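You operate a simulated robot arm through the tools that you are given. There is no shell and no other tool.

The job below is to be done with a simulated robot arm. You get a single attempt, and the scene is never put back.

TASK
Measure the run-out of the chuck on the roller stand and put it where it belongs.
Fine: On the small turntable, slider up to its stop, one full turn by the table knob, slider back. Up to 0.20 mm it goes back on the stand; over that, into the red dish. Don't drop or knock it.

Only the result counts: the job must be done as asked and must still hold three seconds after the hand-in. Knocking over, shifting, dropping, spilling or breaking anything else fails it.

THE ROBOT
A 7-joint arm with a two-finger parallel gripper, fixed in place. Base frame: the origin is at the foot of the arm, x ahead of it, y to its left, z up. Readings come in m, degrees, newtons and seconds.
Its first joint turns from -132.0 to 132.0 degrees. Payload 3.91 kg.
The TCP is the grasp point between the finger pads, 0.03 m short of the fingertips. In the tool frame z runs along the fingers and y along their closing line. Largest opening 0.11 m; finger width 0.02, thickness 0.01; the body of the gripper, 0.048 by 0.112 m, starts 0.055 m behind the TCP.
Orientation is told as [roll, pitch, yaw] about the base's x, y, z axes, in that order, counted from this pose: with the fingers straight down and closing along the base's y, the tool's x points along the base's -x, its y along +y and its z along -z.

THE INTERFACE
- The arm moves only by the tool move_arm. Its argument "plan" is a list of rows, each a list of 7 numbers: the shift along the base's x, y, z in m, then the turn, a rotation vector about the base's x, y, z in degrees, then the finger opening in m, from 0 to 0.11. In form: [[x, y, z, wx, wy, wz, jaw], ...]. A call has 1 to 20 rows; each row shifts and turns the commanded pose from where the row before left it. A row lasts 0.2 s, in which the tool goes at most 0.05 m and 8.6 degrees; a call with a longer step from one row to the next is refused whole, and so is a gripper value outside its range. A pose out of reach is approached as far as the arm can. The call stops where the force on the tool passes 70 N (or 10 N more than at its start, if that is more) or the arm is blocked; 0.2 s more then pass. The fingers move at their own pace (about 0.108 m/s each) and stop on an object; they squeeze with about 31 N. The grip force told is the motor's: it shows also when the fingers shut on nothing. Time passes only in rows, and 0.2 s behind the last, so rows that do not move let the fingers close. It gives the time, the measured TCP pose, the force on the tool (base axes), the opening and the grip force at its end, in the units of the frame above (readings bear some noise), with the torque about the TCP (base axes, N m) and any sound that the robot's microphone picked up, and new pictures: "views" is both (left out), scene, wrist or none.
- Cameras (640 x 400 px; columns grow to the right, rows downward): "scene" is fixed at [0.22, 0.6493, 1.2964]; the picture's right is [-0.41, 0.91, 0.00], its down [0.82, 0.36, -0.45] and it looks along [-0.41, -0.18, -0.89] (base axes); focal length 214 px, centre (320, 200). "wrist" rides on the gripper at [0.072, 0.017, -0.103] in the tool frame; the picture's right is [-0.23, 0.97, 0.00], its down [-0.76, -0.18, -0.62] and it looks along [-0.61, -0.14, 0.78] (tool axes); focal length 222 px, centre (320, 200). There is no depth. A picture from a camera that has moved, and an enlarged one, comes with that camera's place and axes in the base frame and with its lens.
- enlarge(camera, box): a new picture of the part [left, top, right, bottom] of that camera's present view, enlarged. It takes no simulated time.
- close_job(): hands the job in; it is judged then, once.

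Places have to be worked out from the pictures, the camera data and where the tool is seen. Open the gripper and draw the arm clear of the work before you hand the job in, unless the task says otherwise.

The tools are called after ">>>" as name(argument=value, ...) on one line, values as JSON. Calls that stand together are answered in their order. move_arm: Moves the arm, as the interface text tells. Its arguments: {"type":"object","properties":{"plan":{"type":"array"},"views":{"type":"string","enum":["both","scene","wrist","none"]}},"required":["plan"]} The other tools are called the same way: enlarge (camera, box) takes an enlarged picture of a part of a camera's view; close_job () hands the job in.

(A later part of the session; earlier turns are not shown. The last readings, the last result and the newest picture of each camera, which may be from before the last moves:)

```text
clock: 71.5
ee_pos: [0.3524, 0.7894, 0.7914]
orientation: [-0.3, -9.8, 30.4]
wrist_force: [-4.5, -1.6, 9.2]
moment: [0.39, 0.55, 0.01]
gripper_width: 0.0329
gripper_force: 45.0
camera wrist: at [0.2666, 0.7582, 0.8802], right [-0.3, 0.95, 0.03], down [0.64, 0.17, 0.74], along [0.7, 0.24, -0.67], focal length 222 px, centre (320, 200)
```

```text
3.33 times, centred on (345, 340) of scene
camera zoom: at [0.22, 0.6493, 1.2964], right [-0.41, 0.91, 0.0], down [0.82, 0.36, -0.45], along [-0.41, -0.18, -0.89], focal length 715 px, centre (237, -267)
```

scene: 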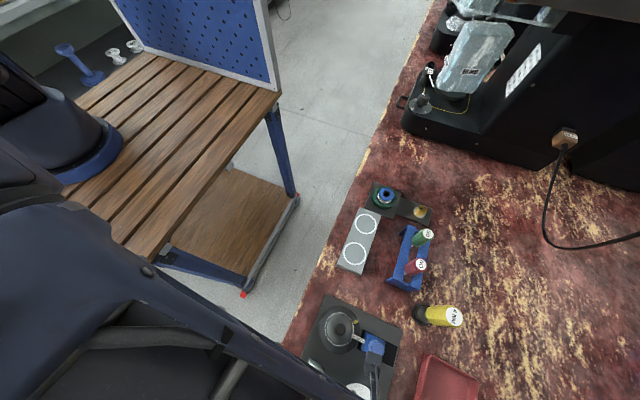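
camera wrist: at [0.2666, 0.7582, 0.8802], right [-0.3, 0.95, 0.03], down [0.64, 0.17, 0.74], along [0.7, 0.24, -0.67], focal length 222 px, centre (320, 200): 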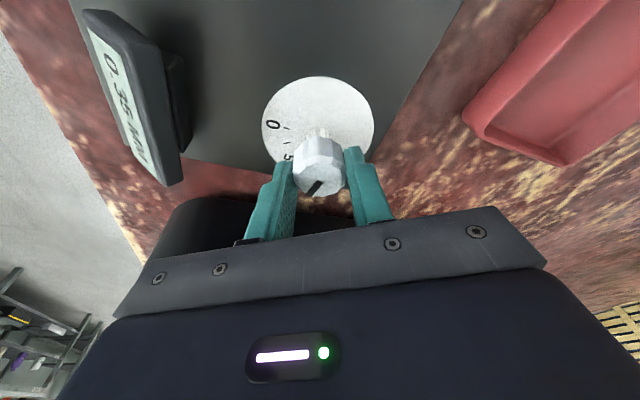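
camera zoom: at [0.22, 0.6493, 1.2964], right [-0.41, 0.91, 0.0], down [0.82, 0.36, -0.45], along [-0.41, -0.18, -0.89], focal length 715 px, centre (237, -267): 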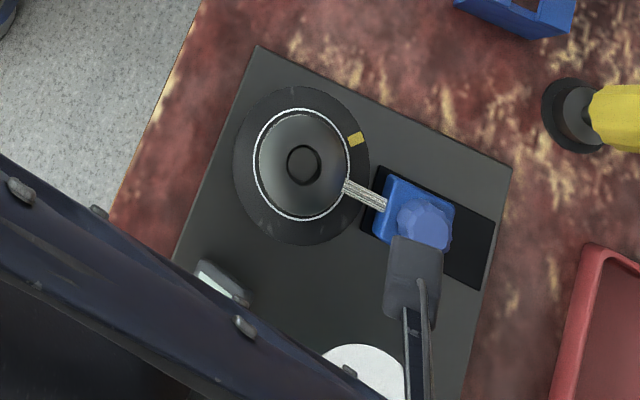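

The display now reads 0.35 MM, and the yellow index shows the table has done about 240° of its turn. I'll release the knob, swing the open jaws back 42°, and regrip to finish the turn.

>>> move_arm(plan=[[0, 0, 0, 0, 0, 0, 0.04], [0, 0, 0, 0, 0, 0, 0.055], [0, 0, 0, 0, 0, 0, 0.055], [0, 0, 0, 0, 0, -7, 0.055], [0, 0, 0, 0, 0, -7, 0.055], [0, 0, 0, 0, 0, -7, 0.055], [0, 0, 0, 0, 0, -7, 0.055], [0, 0, 0, 0, 0, -7, 0.055], [0, 0, 0, 0, 0, -7, 0.055], [0, 0, 0, 0, 0, 0, 0.055]], views="both")

>>> enlarge(camera="wrist", box=[200, 40, 440, 240])

>>> enlarge(camera="scene", box=[270, 280, 420, 400])

```text
clock: 73.7
ee_pos: [0.3514, 0.789, 0.7902]
orientation: [-0.3, -9.9, -11.7]
wrist_force: [0.0, 1.0, 0.2]
moment: [0.02, 0.0, -0.02]
gripper_width: 0.0549
gripper_force: 0.1
camera wrist: at [0.2682, 0.8239, 0.8798], right [0.42, 0.91, 0.03], down [0.6, -0.3, 0.74], along [0.69, -0.29, -0.67], focal length 222 px, centre (320, 200)
```

scene: 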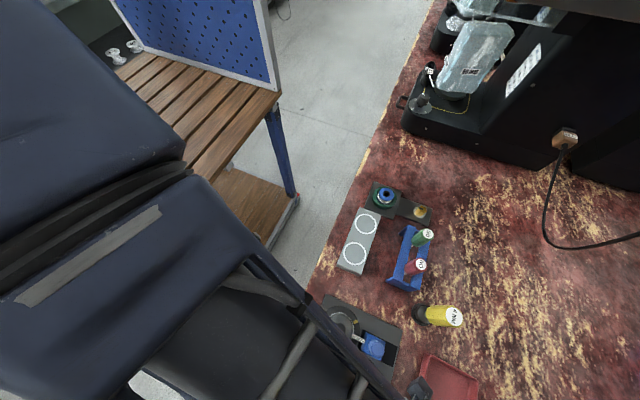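
wrist: 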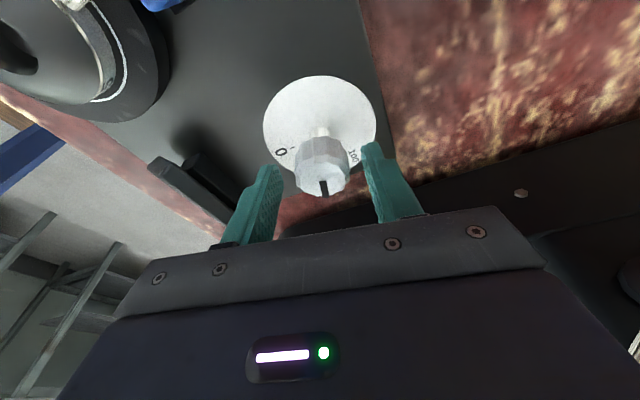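

```text
2.00 times, centred on (320, 140) of wrist
camera zoom: at [0.2682, 0.8239, 0.8798], right [0.42, 0.91, 0.03], down [0.6, -0.3, 0.74], along [0.69, -0.29, -0.67], focal length 444 px, centre (320, 320)
```

zoom: 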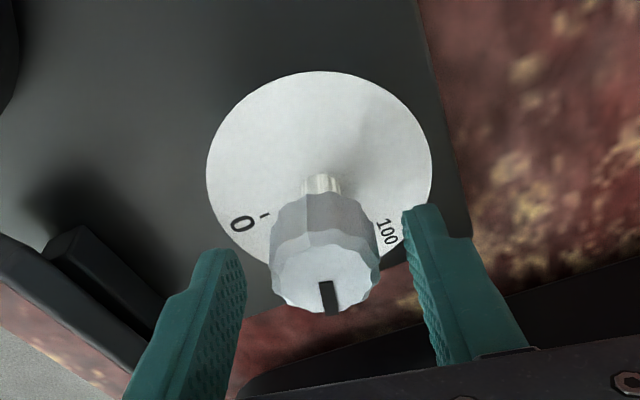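

```text
3.33 times, centred on (345, 340) of scene
camera zoom: at [0.22, 0.6493, 1.2964], right [-0.41, 0.91, 0.0], down [0.82, 0.36, -0.45], along [-0.41, -0.18, -0.89], focal length 715 px, centre (237, -267)
```

zoom: 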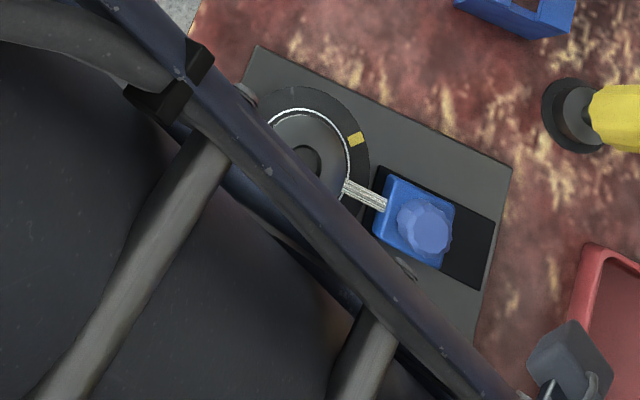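

The knob and table held their position. I'll regrip now.

>>> move_arm(plan=[[0, 0.0005, 0, 0, 0, 0, 0.04], [0, 0, 0, 0, 0, 0, 0.0], [0, 0, 0, 0, 0, 0, 0.0], [0, 0, 0, 0, 0, 0, 0.0]], views="none")

```text
clock: 74.7
ee_pos: [0.3521, 0.7912, 0.7903]
orientation: [-0.2, -9.8, -11.6]
wrist_force: [4.2, 17.7, -6.6]
moment: [1.19, -0.2, 0.02]
gripper_width: 0.0335
gripper_force: 44.9
```

>>> move_arm(plan=[[0, 0.0005, 0, 0, 0, 0, 0.0], [0, 0, 0, 0, 0, 5, 0.0], [0, 0, 0, 0, 0, 5, 0.0], [0, 0, 0, 0, 0, 5, 0.0], [0, 0, 0, 0, 0, 5, 0.0], [0, 0, 0, 0, 0, 0, 0.0]], views="both")

>>> enlarge(camera="wrist", box=[0, 0, 400, 240])

>>> enlarge(camera="scene", box=[270, 280, 420, 400])

```text
clock: 76.0
ee_pos: [0.3527, 0.7896, 0.7917]
orientation: [-0.2, -9.8, 8.4]
wrist_force: [1.1, -8.0, 7.7]
moment: [0.22, -0.08, -0.03]
gripper_width: 0.0333
gripper_force: 45.3
camera wrist: at [0.2615, 0.7936, 0.8797], right [0.08, 1.0, 0.03], down [0.66, -0.08, 0.74], along [0.74, -0.04, -0.67], focal length 222 px, centre (320, 200)
```

scene: 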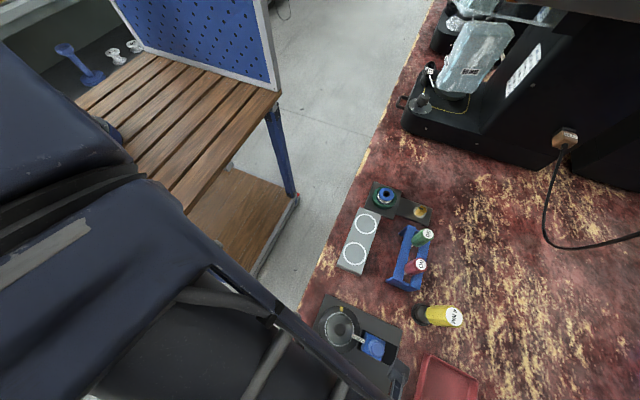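
wrist: 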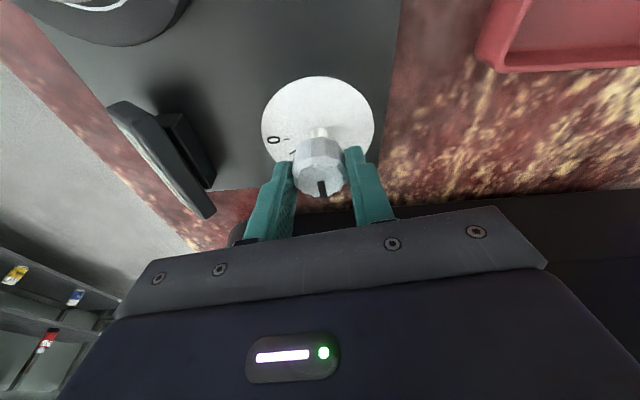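

```text
1.60 times, centred on (200, 120) of wrist
camera zoom: at [0.2615, 0.7936, 0.8797], right [0.08, 1.0, 0.03], down [0.66, -0.08, 0.74], along [0.74, -0.04, -0.67], focal length 355 px, centre (512, 328)
```

zoom: 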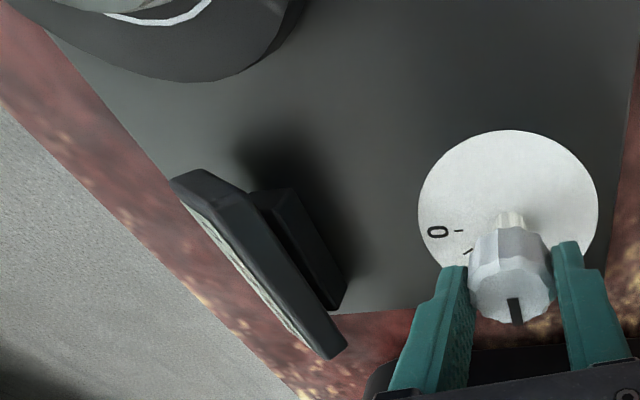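

```text
3.33 times, centred on (345, 340) of scene
camera zoom: at [0.22, 0.6493, 1.2964], right [-0.41, 0.91, 0.0], down [0.82, 0.36, -0.45], along [-0.41, -0.18, -0.89], focal length 715 px, centre (237, -267)
```

zoom: 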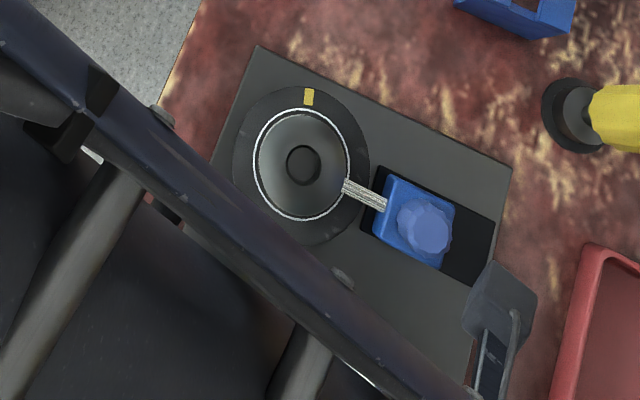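

The index has about 60° left to reach its starting mark. I'll turn another 18°.

>>> move_arm(plan=[[0, 0, 0, 0, 0, 5, 0.0], [0, 0, 0, 0, 0, 5, 0.0], [0, 0, 0, 0, 0, 5, 0.0], [0, 0, 0, 0, 0, 3, 0.0], [0, 0, 0, 0, 0, 0, 0.0]], views="both")

>>> enlarge(camera="wrist", box=[0, 0, 400, 240])

>>> enlarge(camera="scene", box=[270, 280, 420, 400])

```text
clock: 77.2
ee_pos: [0.3516, 0.788, 0.7903]
orientation: [-0.3, -9.8, 26.4]
wrist_force: [2.2, -29.2, 11.3]
moment: [-0.25, 0.27, -0.07]
gripper_width: 0.0335
gripper_force: 45.5
camera wrist: at [0.2648, 0.7647, 0.8797], right [-0.23, 0.97, 0.03], down [0.65, 0.13, 0.74], along [0.72, 0.19, -0.67], focal length 222 px, centre (320, 200)
```

scene: 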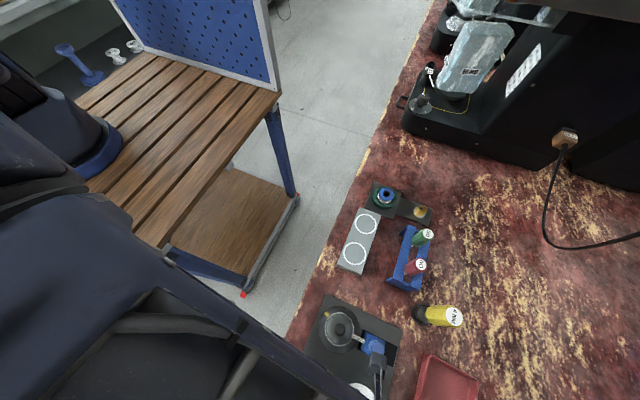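
wrist: 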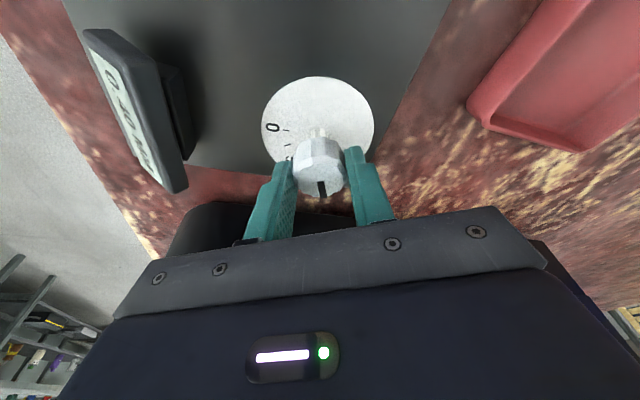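

```text
1.60 times, centred on (200, 120) of wrist
camera zoom: at [0.2648, 0.7647, 0.8797], right [-0.23, 0.97, 0.03], down [0.65, 0.13, 0.74], along [0.72, 0.19, -0.67], focal length 355 px, centre (512, 328)
```

zoom: 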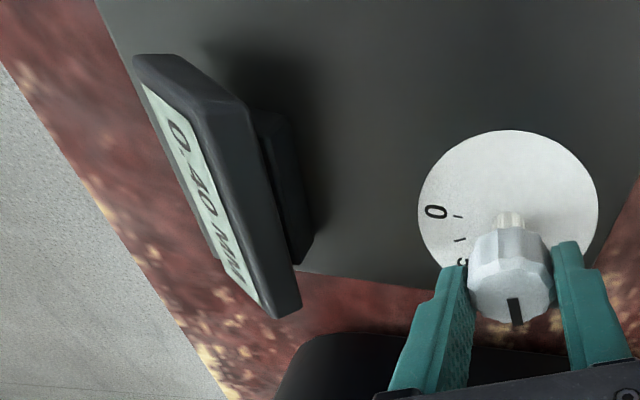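

```text
3.33 times, centred on (345, 340) of scene
camera zoom: at [0.22, 0.6493, 1.2964], right [-0.41, 0.91, 0.0], down [0.82, 0.36, -0.45], along [-0.41, -0.18, -0.89], focal length 715 px, centre (237, -267)
```

zoom: 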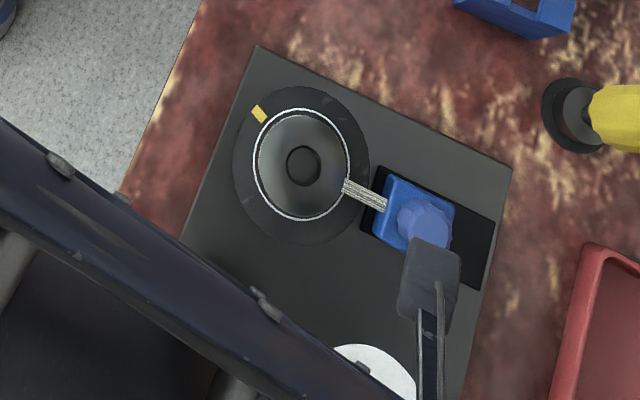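

The display reads 0.40 MM and the index is about 20° short of its starting mark. I'll turn a further 7°, easing the side load.

>>> move_arm(plan=[[0, -0.0008, 0, 0, 0, 0, 0.0], [0, 0, 0, 0, 0, 3.5, 0.0], [0, 0, 0, 0, 0, 3.5, 0.0], [0, 0, 0, 0, 0, 0, 0.0]], views="both")

>>> enlarge(camera="wrist", box=[0, 0, 400, 240])

>>> enlarge(camera="scene", box=[270, 280, 420, 400])

```text
clock: 78.2
ee_pos: [0.3535, 0.7888, 0.7906]
orientation: [-0.3, -9.9, 33.4]
wrist_force: [6.7, -19.7, 4.6]
moment: [0.11, 0.14, -0.06]
gripper_width: 0.0336
gripper_force: 44.5
camera wrist: at [0.2685, 0.7539, 0.8797], right [-0.35, 0.94, 0.03], down [0.63, 0.21, 0.74], along [0.69, 0.28, -0.67], focal length 222 px, centre (320, 200)
```

scene: 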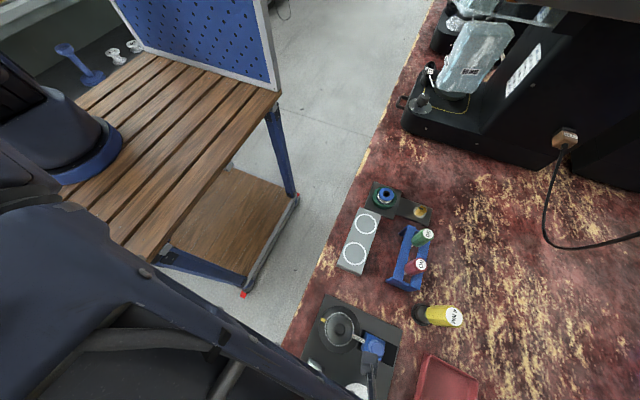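
wrist: 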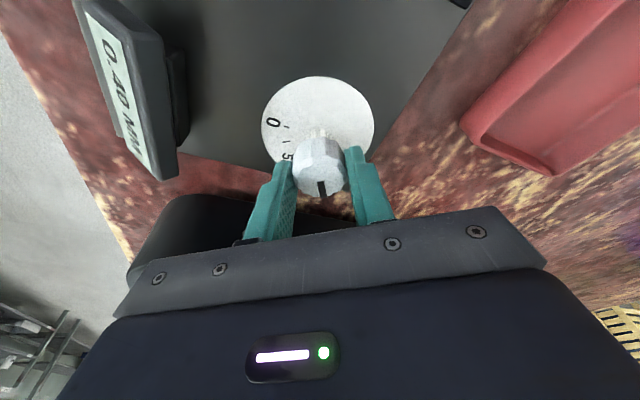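

```text
1.60 times, centred on (200, 120) of wrist
camera zoom: at [0.2685, 0.7539, 0.8797], right [-0.35, 0.94, 0.03], down [0.63, 0.21, 0.74], along [0.69, 0.28, -0.67], focal length 355 px, centre (512, 328)
```

zoom: 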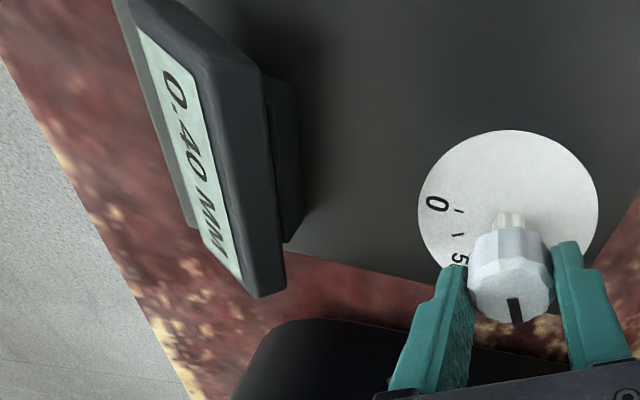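

```text
3.33 times, centred on (345, 340) of scene
camera zoom: at [0.22, 0.6493, 1.2964], right [-0.41, 0.91, 0.0], down [0.82, 0.36, -0.45], along [-0.41, -0.18, -0.89], focal length 715 px, centre (237, -267)
```

zoom: 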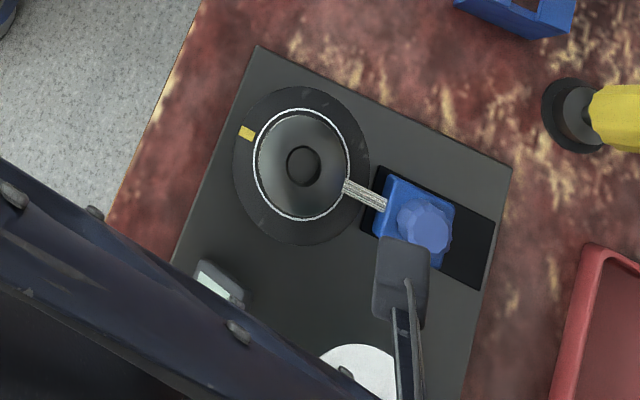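

The display reads 0.40 MM and the index is back at its mark, within a degree or two. I'll nudge another 2° to be sure the turn is complete.

>>> move_arm(plan=[[0, -0.0003, 0, 0, 0, 1.2, 0.0], [0, 0, 0, 0, 0, 1.2, 0.0], [0, 0, 0, 0, 0, 0, 0.0]], views="both")

>>> enlarge(camera="wrist", box=[0, 0, 400, 240])

>>> enlarge(camera="scene", box=[270, 280, 420, 400])

```text
clock: 79.0
ee_pos: [0.3515, 0.7882, 0.7913]
orientation: [-0.2, -9.8, 35.7]
wrist_force: [9.3, -18.7, 2.3]
moment: [0.37, -0.19, -0.03]
gripper_width: 0.0335
gripper_force: 44.8
camera wrist: at [0.2701, 0.7503, 0.8797], right [-0.39, 0.92, 0.03], down [0.63, 0.23, 0.74], along [0.68, 0.31, -0.67], focal length 222 px, centre (320, 200)
```

scene: 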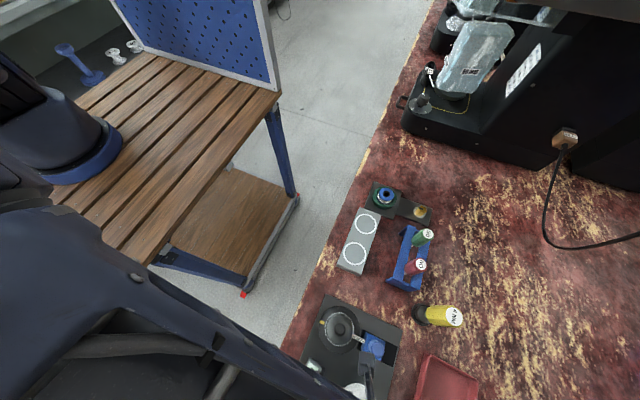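
wrist: 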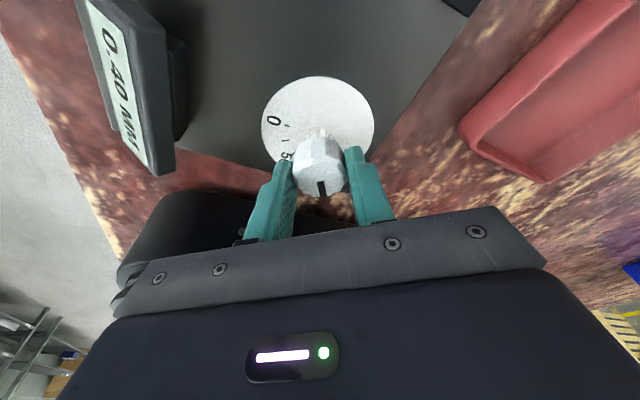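

```text
1.60 times, centred on (200, 120) of wrist
camera zoom: at [0.2701, 0.7503, 0.8797], right [-0.39, 0.92, 0.03], down [0.63, 0.23, 0.74], along [0.68, 0.31, -0.67], focal length 355 px, centre (512, 328)
```

zoom: 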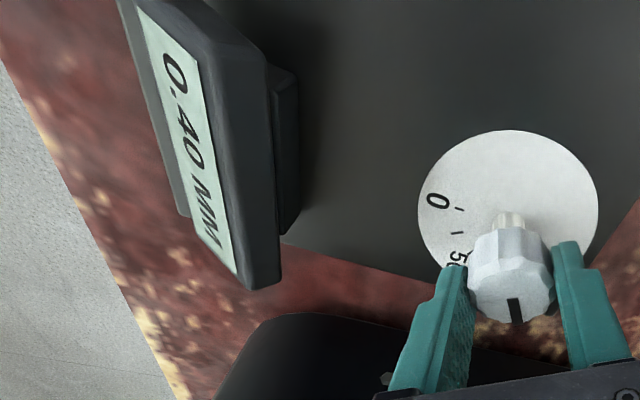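

```text
3.33 times, centred on (345, 340) of scene
camera zoom: at [0.22, 0.6493, 1.2964], right [-0.41, 0.91, 0.0], down [0.82, 0.36, -0.45], along [-0.41, -0.18, -0.89], focal length 715 px, centre (237, -267)
```

zoom: 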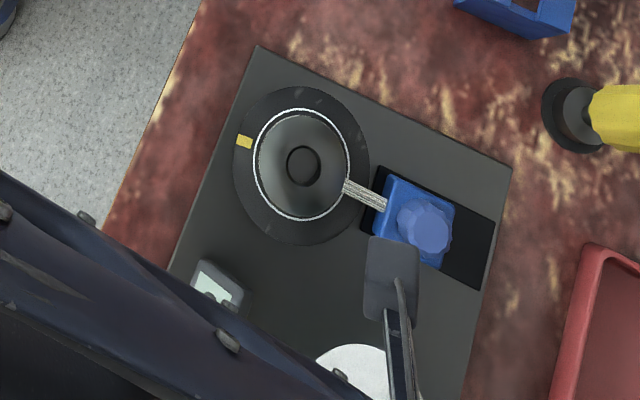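

A full turn is done, and the display shows 0.40 MM. That is over 0.20, so the chuck goes into the red dish. I'll release the knob, rise, straighten the tool, and return to the slider handle.

>>> move_arm(plan=[[0, 0, 0, 0, 0, 0, 0.04], [0, 0, 0, 0, 0, 0, 0.058], [0, 0, 0, 0, 0, 0, 0.058], [0, 0, 0.025, 0, 0, 0, 0.058], [0, 0, 0.035, 0, 0, 0, 0.058], [-0.015, 0, 0.035, 0, 0, 0, 0.058], [-0.02, 0, 0.015, 0, 0, -7, 0.058], [-0.02, 0, 0, 0, 0, -7, 0.058], [-0.02, 0, 0, 0, 0, -7, 0.058], [-0.015, 0, 0, 0, 0, -7, 0.058], [-0.012, -0.003, 0, 0, 0, -7.7, 0.058], [-0.01, -0.003, 0, 0, 5, 0, 0.058], [-0.003, -0.003, 0, 0, 4.8, 0, 0.06], [0, 0, 0, 0, 0, 0, 0.06]], views="wrist")

>>> enlarge(camera="wrist", box=[220, 40, 420, 220])

```text
clock: 82.0
ee_pos: [0.2372, 0.7794, 0.9011]
orientation: [-0.2, 0.0, 0.0]
wrist_force: [-0.8, -1.0, 0.7]
moment: [0.0, 0.0, 0.01]
gripper_width: 0.0603
gripper_force: 0.1
camera wrist: at [0.1643, 0.7967, 1.0034], right [0.23, 0.97, 0.0], down [0.76, -0.18, 0.62], along [0.61, -0.14, -0.78], focal length 222 px, centre (320, 200)
```

wrist: 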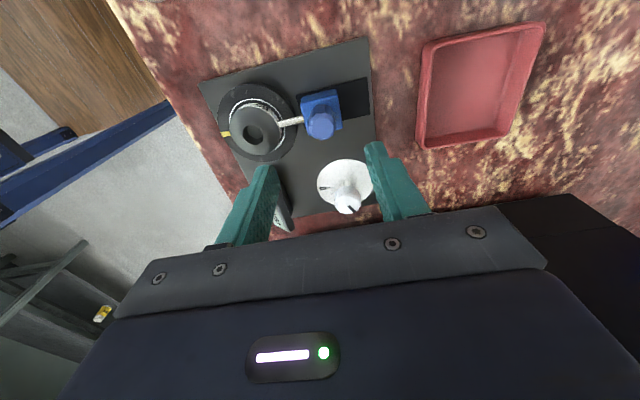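

```text
2.22 times, centred on (320, 130) of wrist
camera zoom: at [0.1643, 0.7967, 1.0034], right [0.23, 0.97, 0.0], down [0.76, -0.18, 0.62], along [0.61, -0.14, -0.78], focal length 494 px, centre (320, 356)
```

zoom: 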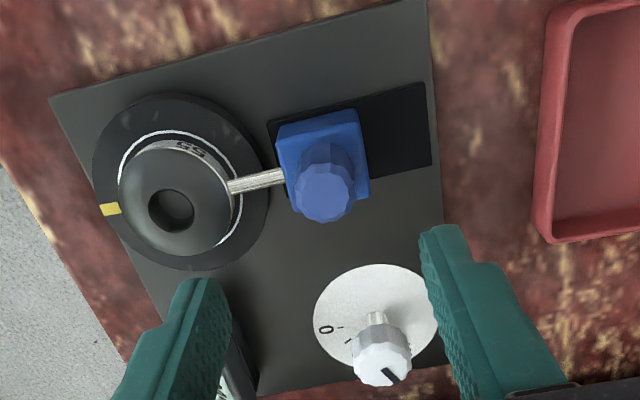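

The slider handle is right below the TCP. I'll go down and grip it as before.

>>> move_arm(plan=[[0, 0.001, -0.03, 0, 0, 0, 0.056], [0, 0, -0.03, 0, 0, 0, 0.056], [0, 0, -0.02, 0, 0, 0, 0.056], [0, 0, -0.01, 0, 0, 0, 0.056], [0, 0, 0, 0, 0, 0, 0.056]], views="wrist")

>>> enlarge(camera="wrist", box=[200, 60, 400, 240])

```text
clock: 83.2
ee_pos: [0.2386, 0.7804, 0.8115]
orientation: [-0.2, -0.1, 0.0]
wrist_force: [0.8, 0.1, -1.0]
moment: [0.0, 0.01, 0.04]
gripper_width: 0.0561
gripper_force: 0.1
camera wrist: at [0.165, 0.7976, 0.9136], right [0.23, 0.97, 0.0], down [0.76, -0.17, 0.62], along [0.61, -0.14, -0.78], focal length 222 px, centre (320, 200)
```

wrist: 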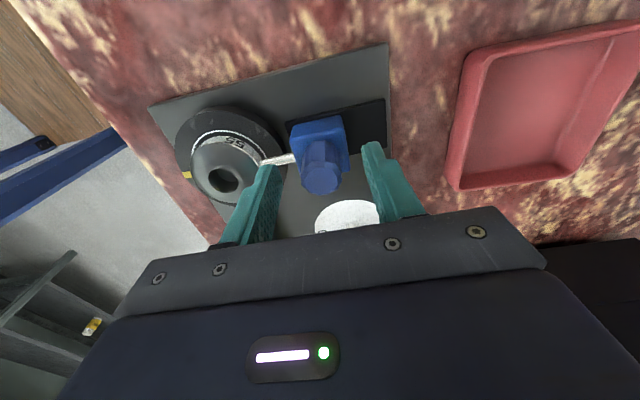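

```text
2.22 times, centred on (300, 150) of wrist
camera zoom: at [0.165, 0.7976, 0.9136], right [0.23, 0.97, 0.0], down [0.76, -0.17, 0.62], along [0.61, -0.14, -0.78], focal length 494 px, centre (364, 311)
```

zoom: 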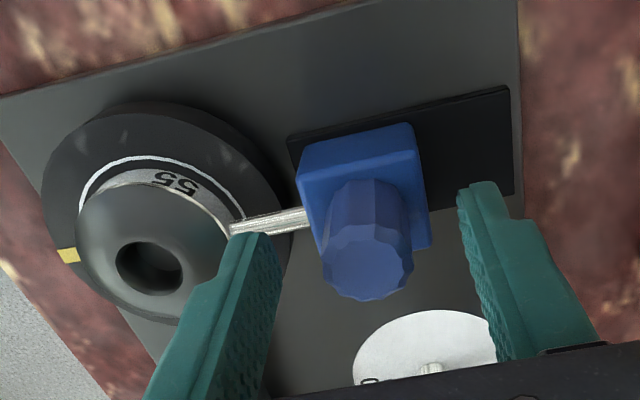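

I'm aligned, and the left finger is above the chuck's rim height. I'll close on the handle and draw the slider back (+y) in steps.

>>> move_arm(plan=[[0, 0.0005, 0, 0, 0, 0, 0.04], [0, 0, 0, 0, 0, 0, 0.0], [0, 0, 0, 0, 0, 0, 0.0], [0, 0, 0, 0, 0, 0, 0.0]], views="none")

>>> move_arm(plan=[[0, 0.002, 0, 0, 0, 0, 0.0], [0, 0.004, 0, 0, 0, 0, 0.0], [0, 0.005, 0, 0, 0, 0, 0.0], [0, 0.005, 0, 0, 0, 0, 0.0], [0, 0.005, 0, 0, 0, 0, 0.0], [0, 0.004, 0, 0, 0, 0, 0.0], [0, 0, 0, 0, 0, 0, 0.0]], views="wrist")

>>> enlarge(camera="wrist", box=[160, 40, 400, 240])

```text
clock: 84.2
ee_pos: [0.2377, 0.7805, 0.8111]
orientation: [-0.1, 0.0, 0.0]
wrist_force: [-1.2, -1.8, -1.2]
moment: [0.48, -0.01, 0.01]
gripper_width: 0.0252
gripper_force: 45.0
```

```text
clock: 85.8
ee_pos: [0.2382, 0.8068, 0.8113]
orientation: [-0.1, 0.0, -0.2]
wrist_force: [3.5, 0.7, 3.0]
moment: [0.58, -0.12, -0.02]
gripper_width: 0.0252
gripper_force: 44.8
camera wrist: at [0.1649, 0.8235, 0.9137], right [0.23, 0.97, 0.0], down [0.76, -0.18, 0.62], along [0.61, -0.14, -0.78], focal length 222 px, centre (320, 200)
```

wrist: 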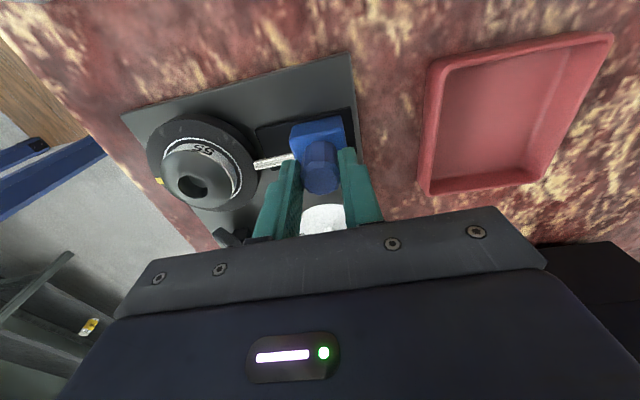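

```text
2.00 times, centred on (280, 140) of wrist
camera zoom: at [0.1649, 0.8235, 0.9137], right [0.23, 0.97, 0.0], down [0.76, -0.18, 0.62], along [0.61, -0.14, -0.78], focal length 444 px, centre (400, 320)
```

zoom: 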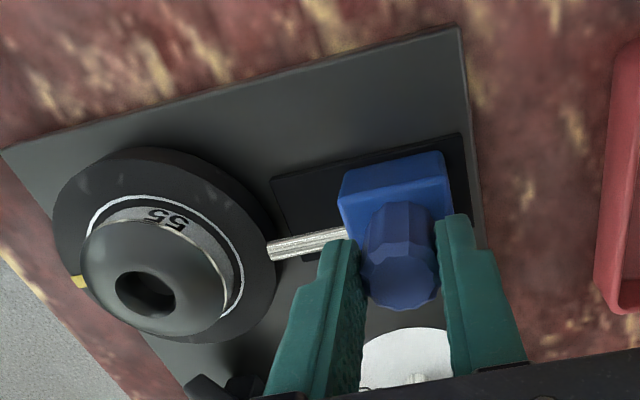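

The slider is coming back and the chuck is still centred. I'll continue to its rear stop.

>>> move_arm(plan=[[0, 0.002, 0, 0, 0, 0, 0.0], [0, 0.002, 0, 0, 0, 0, 0.0], [0, 0.002, 0, 0, 0, 0, 0.0], [0, 0.001, 0, 0, 0, 0, 0.0], [0, 0, 0, 0, 0, 0, 0.0]], views="none")

>>> move_arm(plan=[[0, 0.001, 0, 0, 0, 0, 0.0], [0, 0, 0, 0, 0, 0, 0.0]], views="none")

>>> move_arm(plan=[[0, 0.001, 0, 0, 0, 0, 0.0], [0, 0, 0, 0, 0, 0, 0.0]], views="none")

```text
clock: 87.0
ee_pos: [0.237, 0.8135, 0.8115]
orientation: [-0.2, -0.1, 0.0]
wrist_force: [5.9, 1.0, 5.4]
moment: [0.52, -0.18, -0.02]
gripper_width: 0.0253
gripper_force: 45.5
```

```text
clock: 87.7
ee_pos: [0.2376, 0.8142, 0.8119]
orientation: [-0.2, 0.0, 0.1]
wrist_force: [8.9, 1.4, 6.5]
moment: [0.49, -0.23, 0.04]
gripper_width: 0.0252
gripper_force: 45.1
```

```text
clock: 88.2
ee_pos: [0.2374, 0.8155, 0.811]
orientation: [-0.2, 0.0, 0.0]
wrist_force: [9.0, -2.7, 9.9]
moment: [0.37, -0.22, 0.02]
gripper_width: 0.0252
gripper_force: 45.4
```

>>> move_arm(plan=[[0.0003, 0.001, 0, 0, 0, 0, 0.0], [0, 0, 0, 0, 0, 0, 0.0]], views="wrist")

>>> enlarge(camera="wrist", box=[160, 40, 400, 240])

```text
clock: 88.8
ee_pos: [0.2381, 0.8151, 0.8112]
orientation: [-0.3, 0.0, 0.0]
wrist_force: [7.0, -16.9, 15.0]
moment: [0.01, -0.24, 0.0]
gripper_width: 0.0253
gripper_force: 44.9
camera wrist: at [0.1649, 0.8325, 0.9136], right [0.23, 0.97, 0.0], down [0.76, -0.17, 0.62], along [0.61, -0.15, -0.78], focal length 222 px, centre (320, 200)
```

wrist: 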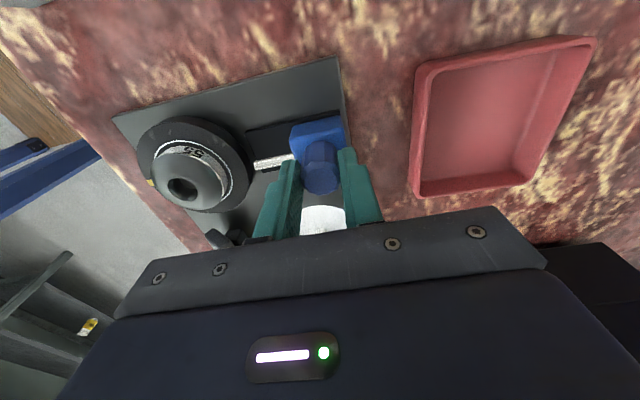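

```text
2.00 times, centred on (280, 140) of wrist
camera zoom: at [0.1649, 0.8325, 0.9136], right [0.23, 0.97, 0.0], down [0.76, -0.17, 0.62], along [0.61, -0.15, -0.78], focal length 444 px, centre (400, 320)
```

zoom: 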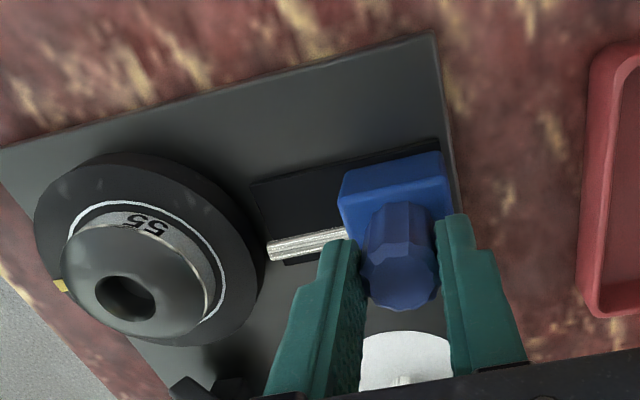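

The rear stop is reached, with the slider at its starting place. I'll release, rise, and look at the display and chuck.

>>> move_arm(plan=[[0, -0.0005, -0.0005, 0, 0, 0, 0.0], [0, 0, 0, 0, 0, 0, 0.03], [0, 0, 0, 0, 0, 0, 0.05], [0, 0, 0, 0, 0, 0, 0.056], [0, 0, 0.03, 0, 0, 0, 0.056], [0, -0.02, 0.04, 0, 0, 0, 0.07], [0, -0.04, 0.015, 0, 0, 0, 0.09], [0, -0.04, 0, 0, 0, 0, 0.09], [0, -0.01, 0, 0, 0, 0, 0.09], [0, 0, 0, 0, 0, 0, 0.09]], views="both")

>>> enlarge(camera="wrist", box=[240, 40, 400, 220])

>>> enlarge(camera="wrist", box=[430, 0, 640, 160])

```text
clock: 91.0
ee_pos: [0.2371, 0.7051, 0.8966]
orientation: [-0.2, 0.0, 0.0]
wrist_force: [-0.4, 0.0, 0.8]
moment: [-0.02, -0.02, -0.01]
gripper_width: 0.09
gripper_force: 0.0
camera wrist: at [0.1648, 0.7222, 0.9985], right [0.23, 0.97, 0.0], down [0.76, -0.17, 0.62], along [0.61, -0.14, -0.78], focal length 222 px, centre (320, 200)
```

scene: 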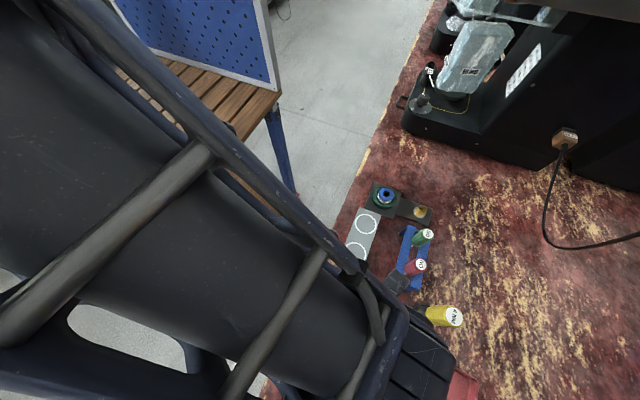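
wrist: 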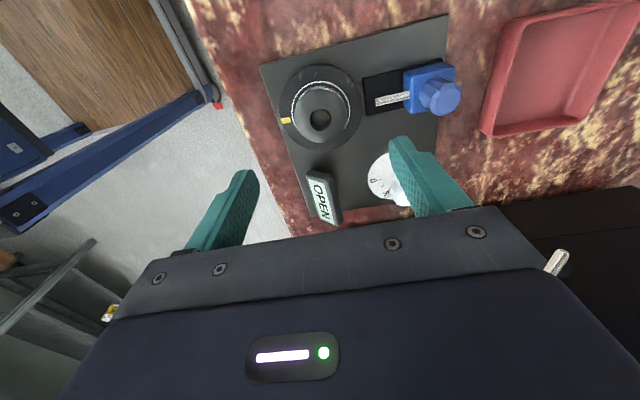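

```text
2.22 times, centred on (320, 130) of wrist
camera zoom: at [0.1648, 0.7222, 0.9985], right [0.23, 0.97, 0.0], down [0.76, -0.17, 0.62], along [0.61, -0.14, -0.78], focal length 494 px, centre (320, 356)
```

zoom: 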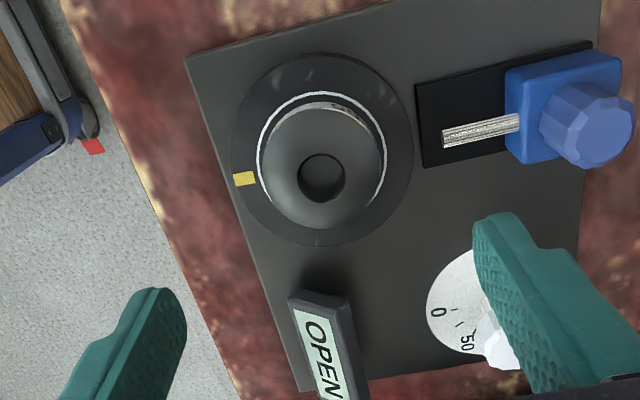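

```text
2.50 times, centred on (535, 80) of wrist
camera zoom: at [0.1648, 0.7222, 0.9985], right [0.23, 0.97, 0.0], down [0.76, -0.17, 0.62], along [0.61, -0.14, -0.78], focal length 555 px, centre (-218, 500)
```

zoom: 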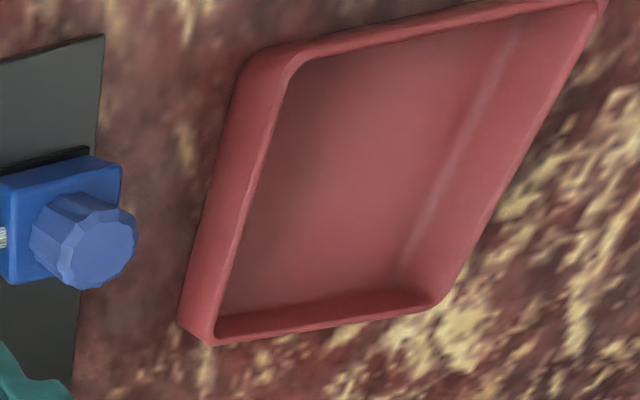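

The display is back to OPEN, and the chuck is still centred. The dish spans about x 0.207–0.322, y 0.893–1.005 with a low rim. For finger clearance in the dish I'll grip along x, so I'll rotate the tool +90° here in free air.

>>> move_arm(plan=[[0, 0, 0.003, 0, 0, 8.2, 0.07], [0, 0, 0, 0, 0, 8.2, 0.07], [0, 0, 0, 0, 0, 8.2, 0.07], [0, 0, 0, 0, 0, 8.2, 0.07], [0, 0, 0, 0, 0, 8.2, 0.07], [0, 0, 0, 0, 0, 8.2, 0.07], [0, 0, 0, 0, 0, 8.2, 0.07], [0, 0, 0, 0, 0, 8.2, 0.07], [0, 0, 0, 0, 0, 8.2, 0.07], [0, 0, 0, 0, 0, 8.2, 0.07], [0, 0, 0, 0, 0, 8.0, 0.07], [0, 0, 0, 0, 0, 0, 0.07]], views="both")

>>> enlarge(camera="wrist", box=[240, 40, 400, 220])

```text
clock: 93.7
ee_pos: [0.2372, 0.7051, 0.8973]
orientation: [-0.2, 0.0, 90.1]
wrist_force: [-0.2, 0.5, 0.1]
moment: [0.02, 0.05, 0.03]
gripper_width: 0.0703
gripper_force: 0.1
camera wrist: at [0.2201, 0.6331, 1.0008], right [-0.97, 0.23, 0.0], down [0.17, 0.76, 0.62], along [0.14, 0.61, -0.78], focal length 222 px, centre (320, 200)
```

scene: 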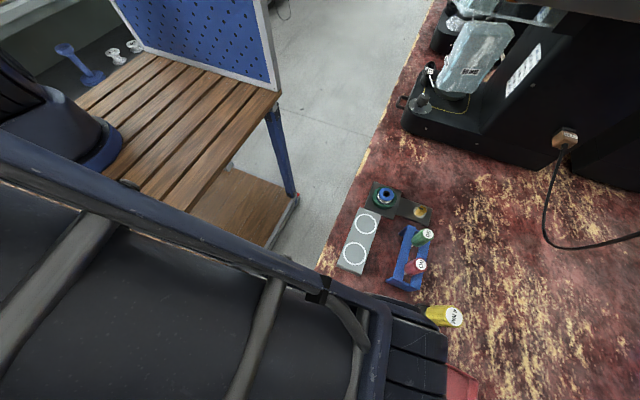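
wrist: 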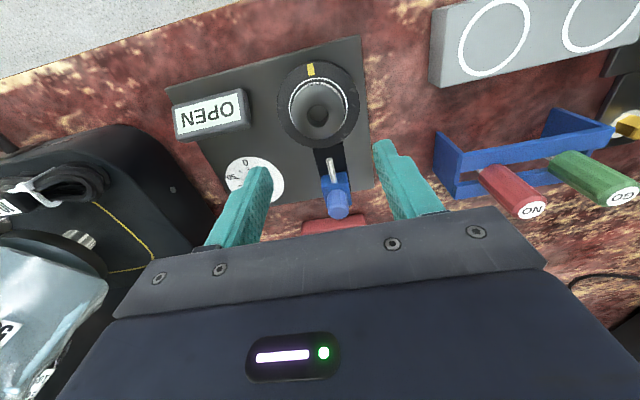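

```text
2.22 times, centred on (320, 130) of wrist
camera zoom: at [0.2201, 0.6331, 1.0008], right [-0.97, 0.23, 0.0], down [0.17, 0.76, 0.62], along [0.14, 0.61, -0.78], focal length 494 px, centre (320, 356)
```

zoom: 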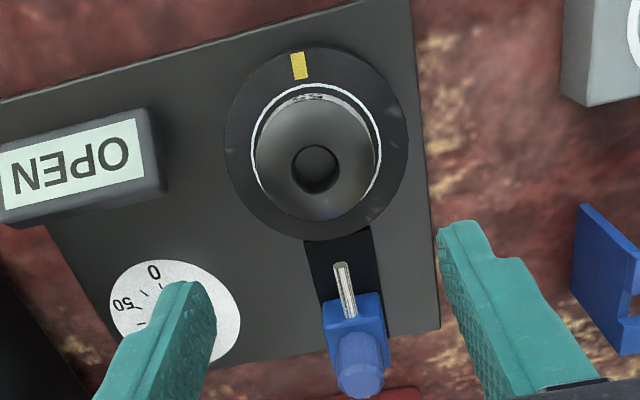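

The rotation worked. The chuck is about 1.5 mm toward +x of the TCP, so I'll correct that and go down with the fingers straddling it along x.

>>> move_arm(plan=[[0.0015, 0, -0.03, 0, 0, 0, 0.07], [0, 0, -0.03, 0, 0, 0, 0.07], [0, 0, -0.025, 0, 0, 0, 0.07], [0, 0, -0.015, 0, 0, 0, 0.07], [0, 0, -0.01, 0, 0, 0, 0.07], [0, 0, 0, 0, 0, 0, 0.07]], views="wrist")

>>> enlarge(camera="wrist", box=[220, 60, 420, 240])

```text
clock: 95.0
ee_pos: [0.2392, 0.7057, 0.7879]
orientation: [-0.2, -0.1, 90.0]
wrist_force: [0.0, 0.2, 0.0]
moment: [-0.02, 0.0, 0.0]
gripper_width: 0.07
gripper_force: 0.0
camera wrist: at [0.2217, 0.6334, 0.8903], right [-0.97, 0.23, 0.0], down [0.17, 0.76, 0.62], along [0.14, 0.61, -0.78], focal length 222 px, centre (320, 200)
```

wrist: 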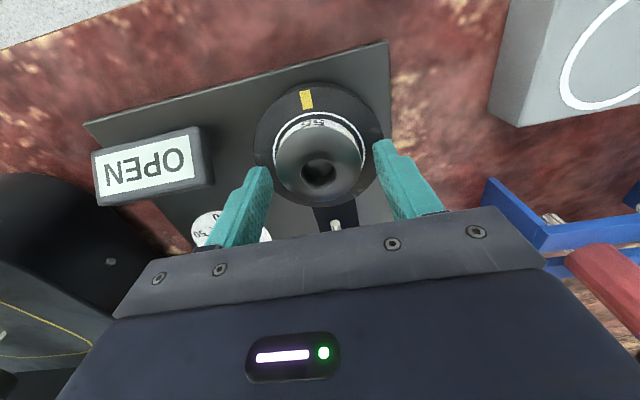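

```text
2.22 times, centred on (320, 150) of wrist
camera zoom: at [0.2217, 0.6334, 0.8903], right [-0.97, 0.23, 0.0], down [0.17, 0.76, 0.62], along [0.14, 0.61, -0.78], focal length 494 px, centre (320, 311)
```

zoom: 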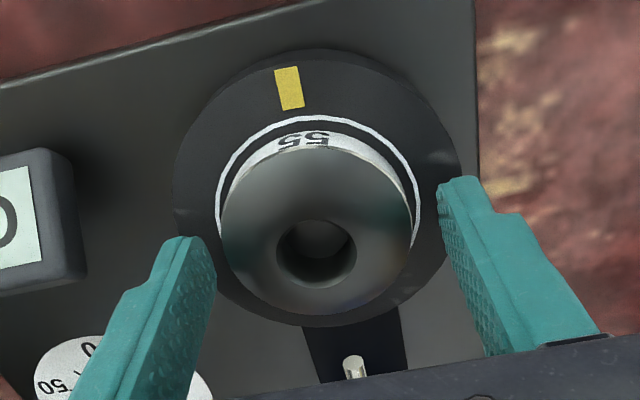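

>>> move_arm(plan=[[0.001, 0, -0.0015, 0, 0, 0, 0.07], [0, 0, 0, 0, 0, 0, 0.07]], views="none")

>>> move_arm(plan=[[0, 0, -0.001, 0, 0, 0, 0.07], [0, 0, 0, 0, 0, 0, 0.07]], views="none")

>>> move_arm(plan=[[0, 0, -0.001, 0, 0, 0, 0.07], [0, 0, 0, 0, 0, 0, 0.07]], views="none")

```text
clock: 95.7
ee_pos: [0.2399, 0.7066, 0.7863]
orientation: [-0.2, 0.0, 89.9]
wrist_force: [0.6, -1.0, 1.4]
moment: [0.01, -0.05, -0.02]
gripper_width: 0.0699
gripper_force: 0.1
```

```text
clock: 96.2
ee_pos: [0.2406, 0.7057, 0.7863]
orientation: [-0.2, 0.1, 90.1]
wrist_force: [0.3, 0.3, 0.0]
moment: [-0.03, 0.0, -0.01]
gripper_width: 0.0699
gripper_force: 0.1
```

```text
clock: 96.8
ee_pos: [0.2391, 0.7055, 0.7859]
orientation: [-0.2, 0.1, 90.0]
wrist_force: [0.3, 0.3, 0.8]
moment: [0.01, 0.01, -0.01]
gripper_width: 0.0698
gripper_force: 0.0
```

>>> move_arm(plan=[[0, 0, -0.001, 0, 0, 0, 0.07], [0, 0, 0, 0, 0, 0, 0.07]], views="none")

```text
clock: 97.5
ee_pos: [0.2398, 0.7062, 0.783]
orientation: [-0.1, 0.0, 90.0]
wrist_force: [-0.2, -1.2, 0.6]
moment: [0.01, 0.02, 0.01]
gripper_width: 0.0701
gripper_force: 0.1
```

I'm low enough (tips about 0.753, no contact). I'll close on the chuck.

>>> move_arm(plan=[[0, 0, 0, 0, 0, 0, 0.06], [0, 0, 0, 0, 0, 0, 0.056], [0, 0, 0, 0, 0, 0, 0.0], [0, 0, 0, 0, 0, 0, 0.0], [0, 0, 0, 0, 0, 0, 0.0]], views="none")

>>> move_arm(plan=[[0, 0, 0.001, 0, 0, 0, 0.0], [0, 0, 0.0015, 0, 0, 0, 0.0], [0, 0, 0.0015, 0, 0, 0, 0.0], [0, 0, 0, 0, 0, 0, 0.0]], views="wrist")

>>> enlarge(camera="wrist", box=[220, 60, 420, 240])

```text
clock: 98.7
ee_pos: [0.2403, 0.7056, 0.7843]
orientation: [-0.2, -0.1, 89.9]
wrist_force: [0.6, 0.1, 0.1]
moment: [-0.03, -0.03, 0.0]
gripper_width: 0.0546
gripper_force: 30.8
```

```text
clock: 99.7
ee_pos: [0.2389, 0.7067, 0.7875]
orientation: [-0.1, 0.0, 90.0]
wrist_force: [-0.5, 0.2, -2.2]
moment: [0.01, -0.01, 0.02]
gripper_width: 0.0544
gripper_force: 30.9
camera wrist: at [0.2222, 0.633, 0.8903], right [-0.97, 0.23, 0.0], down [0.17, 0.76, 0.62], along [0.14, 0.61, -0.78], focal length 222 px, centre (320, 200)
```

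wrist: 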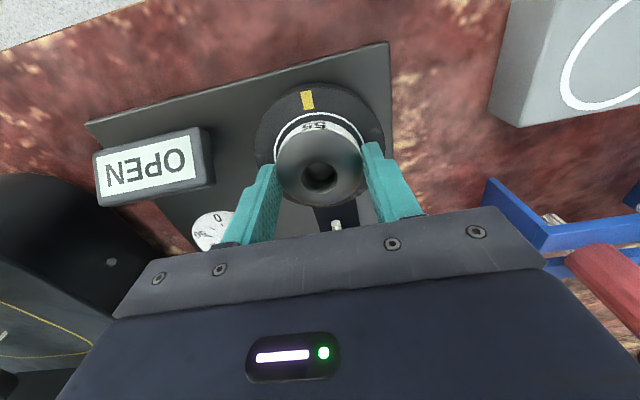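

```text
2.22 times, centred on (320, 150) of wrist
camera zoom: at [0.2222, 0.633, 0.8903], right [-0.97, 0.23, 0.0], down [0.17, 0.76, 0.62], along [0.14, 0.61, -0.78], focal length 494 px, centre (320, 311)
```

zoom: 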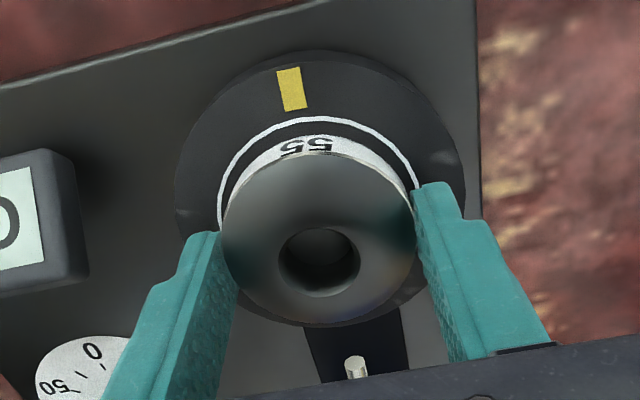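

The chuck is lifted (about 2.2 N on the wrist). I'll raise it further and carry it smoothly toward the dish.

>>> move_arm(plan=[[0, 0, 0.005, 0, 0, 0, 0.0], [0, 0, 0.01, 0, 0, 0, 0.0], [0, 0, 0.015, 0, 0, 0, 0.0], [0, 0, 0.015, 0, 0, 0, 0.0], [0, 0, 0.015, 0, 0, 0, 0.0], [0, 0.005, 0.01, 0, 0, 0, 0.0], [0.002, 0.012, 0.005, 0, 0, 0, 0.0], [0.002, 0.018, 0, 0, 0, 0, 0.0], [0.002, 0.02, 0, 0, 0, 0, 0.0], [0.002, 0.02, 0, 0, 0, 0, 0.0], [0.002, 0.02, 0, 0, 0, 0, 0.0], [0.002, 0.02, 0, 0, 0, 0, 0.0], [0.002, 0.02, 0, 0, 0, 0, 0.0], [0.002, 0.015, 0, 0, 0, 0, 0.0], [0.002, 0.01, 0, 0, 0, 0, 0.0], [0, 0.005, 0, 0, 0, 0, 0.0], [0, 0, 0, 0, 0, 0, 0.0]], views="both")

>>> enlarge(camera="wrist", box=[200, 40, 440, 240])

```text
clock: 103.2
ee_pos: [0.2583, 0.8732, 0.8628]
orientation: [-0.1, 0.1, 90.0]
wrist_force: [-0.4, 0.2, -1.4]
moment: [0.01, 0.0, -0.01]
gripper_width: 0.0546
gripper_force: 30.7
camera wrist: at [0.241, 0.7982, 0.9652], right [-0.97, 0.23, 0.0], down [0.17, 0.76, 0.62], along [0.14, 0.61, -0.78], focal length 222 px, centre (320, 200)
```

scene: 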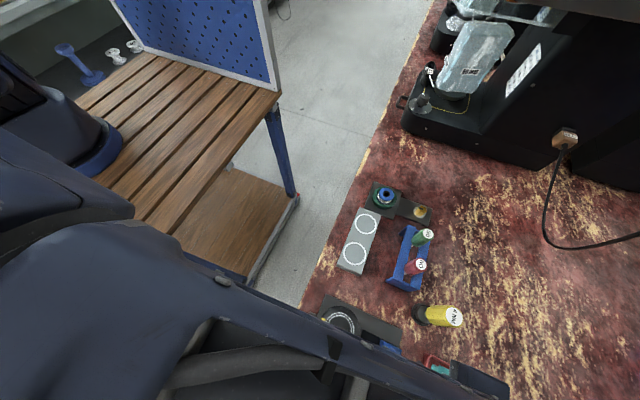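
wrist: 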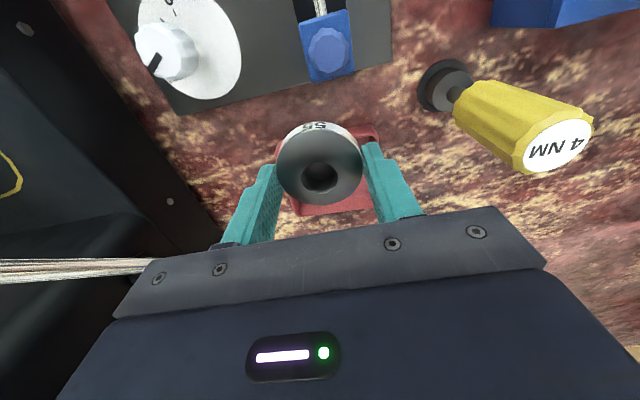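

```text
2.00 times, centred on (320, 140) of wrist
camera zoom: at [0.241, 0.7982, 0.9652], right [-0.97, 0.23, 0.0], down [0.17, 0.76, 0.62], along [0.14, 0.61, -0.78], focal length 444 px, centre (320, 320)
```

zoom: 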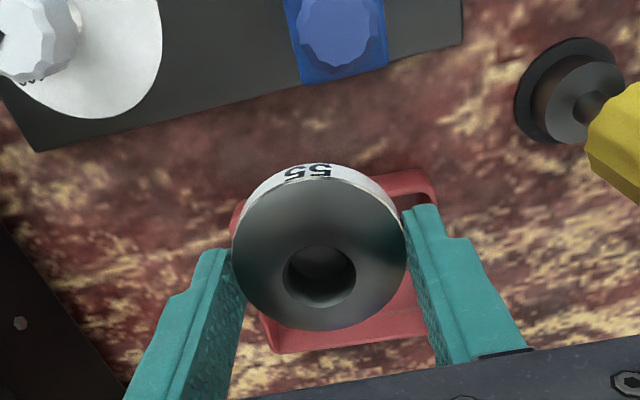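

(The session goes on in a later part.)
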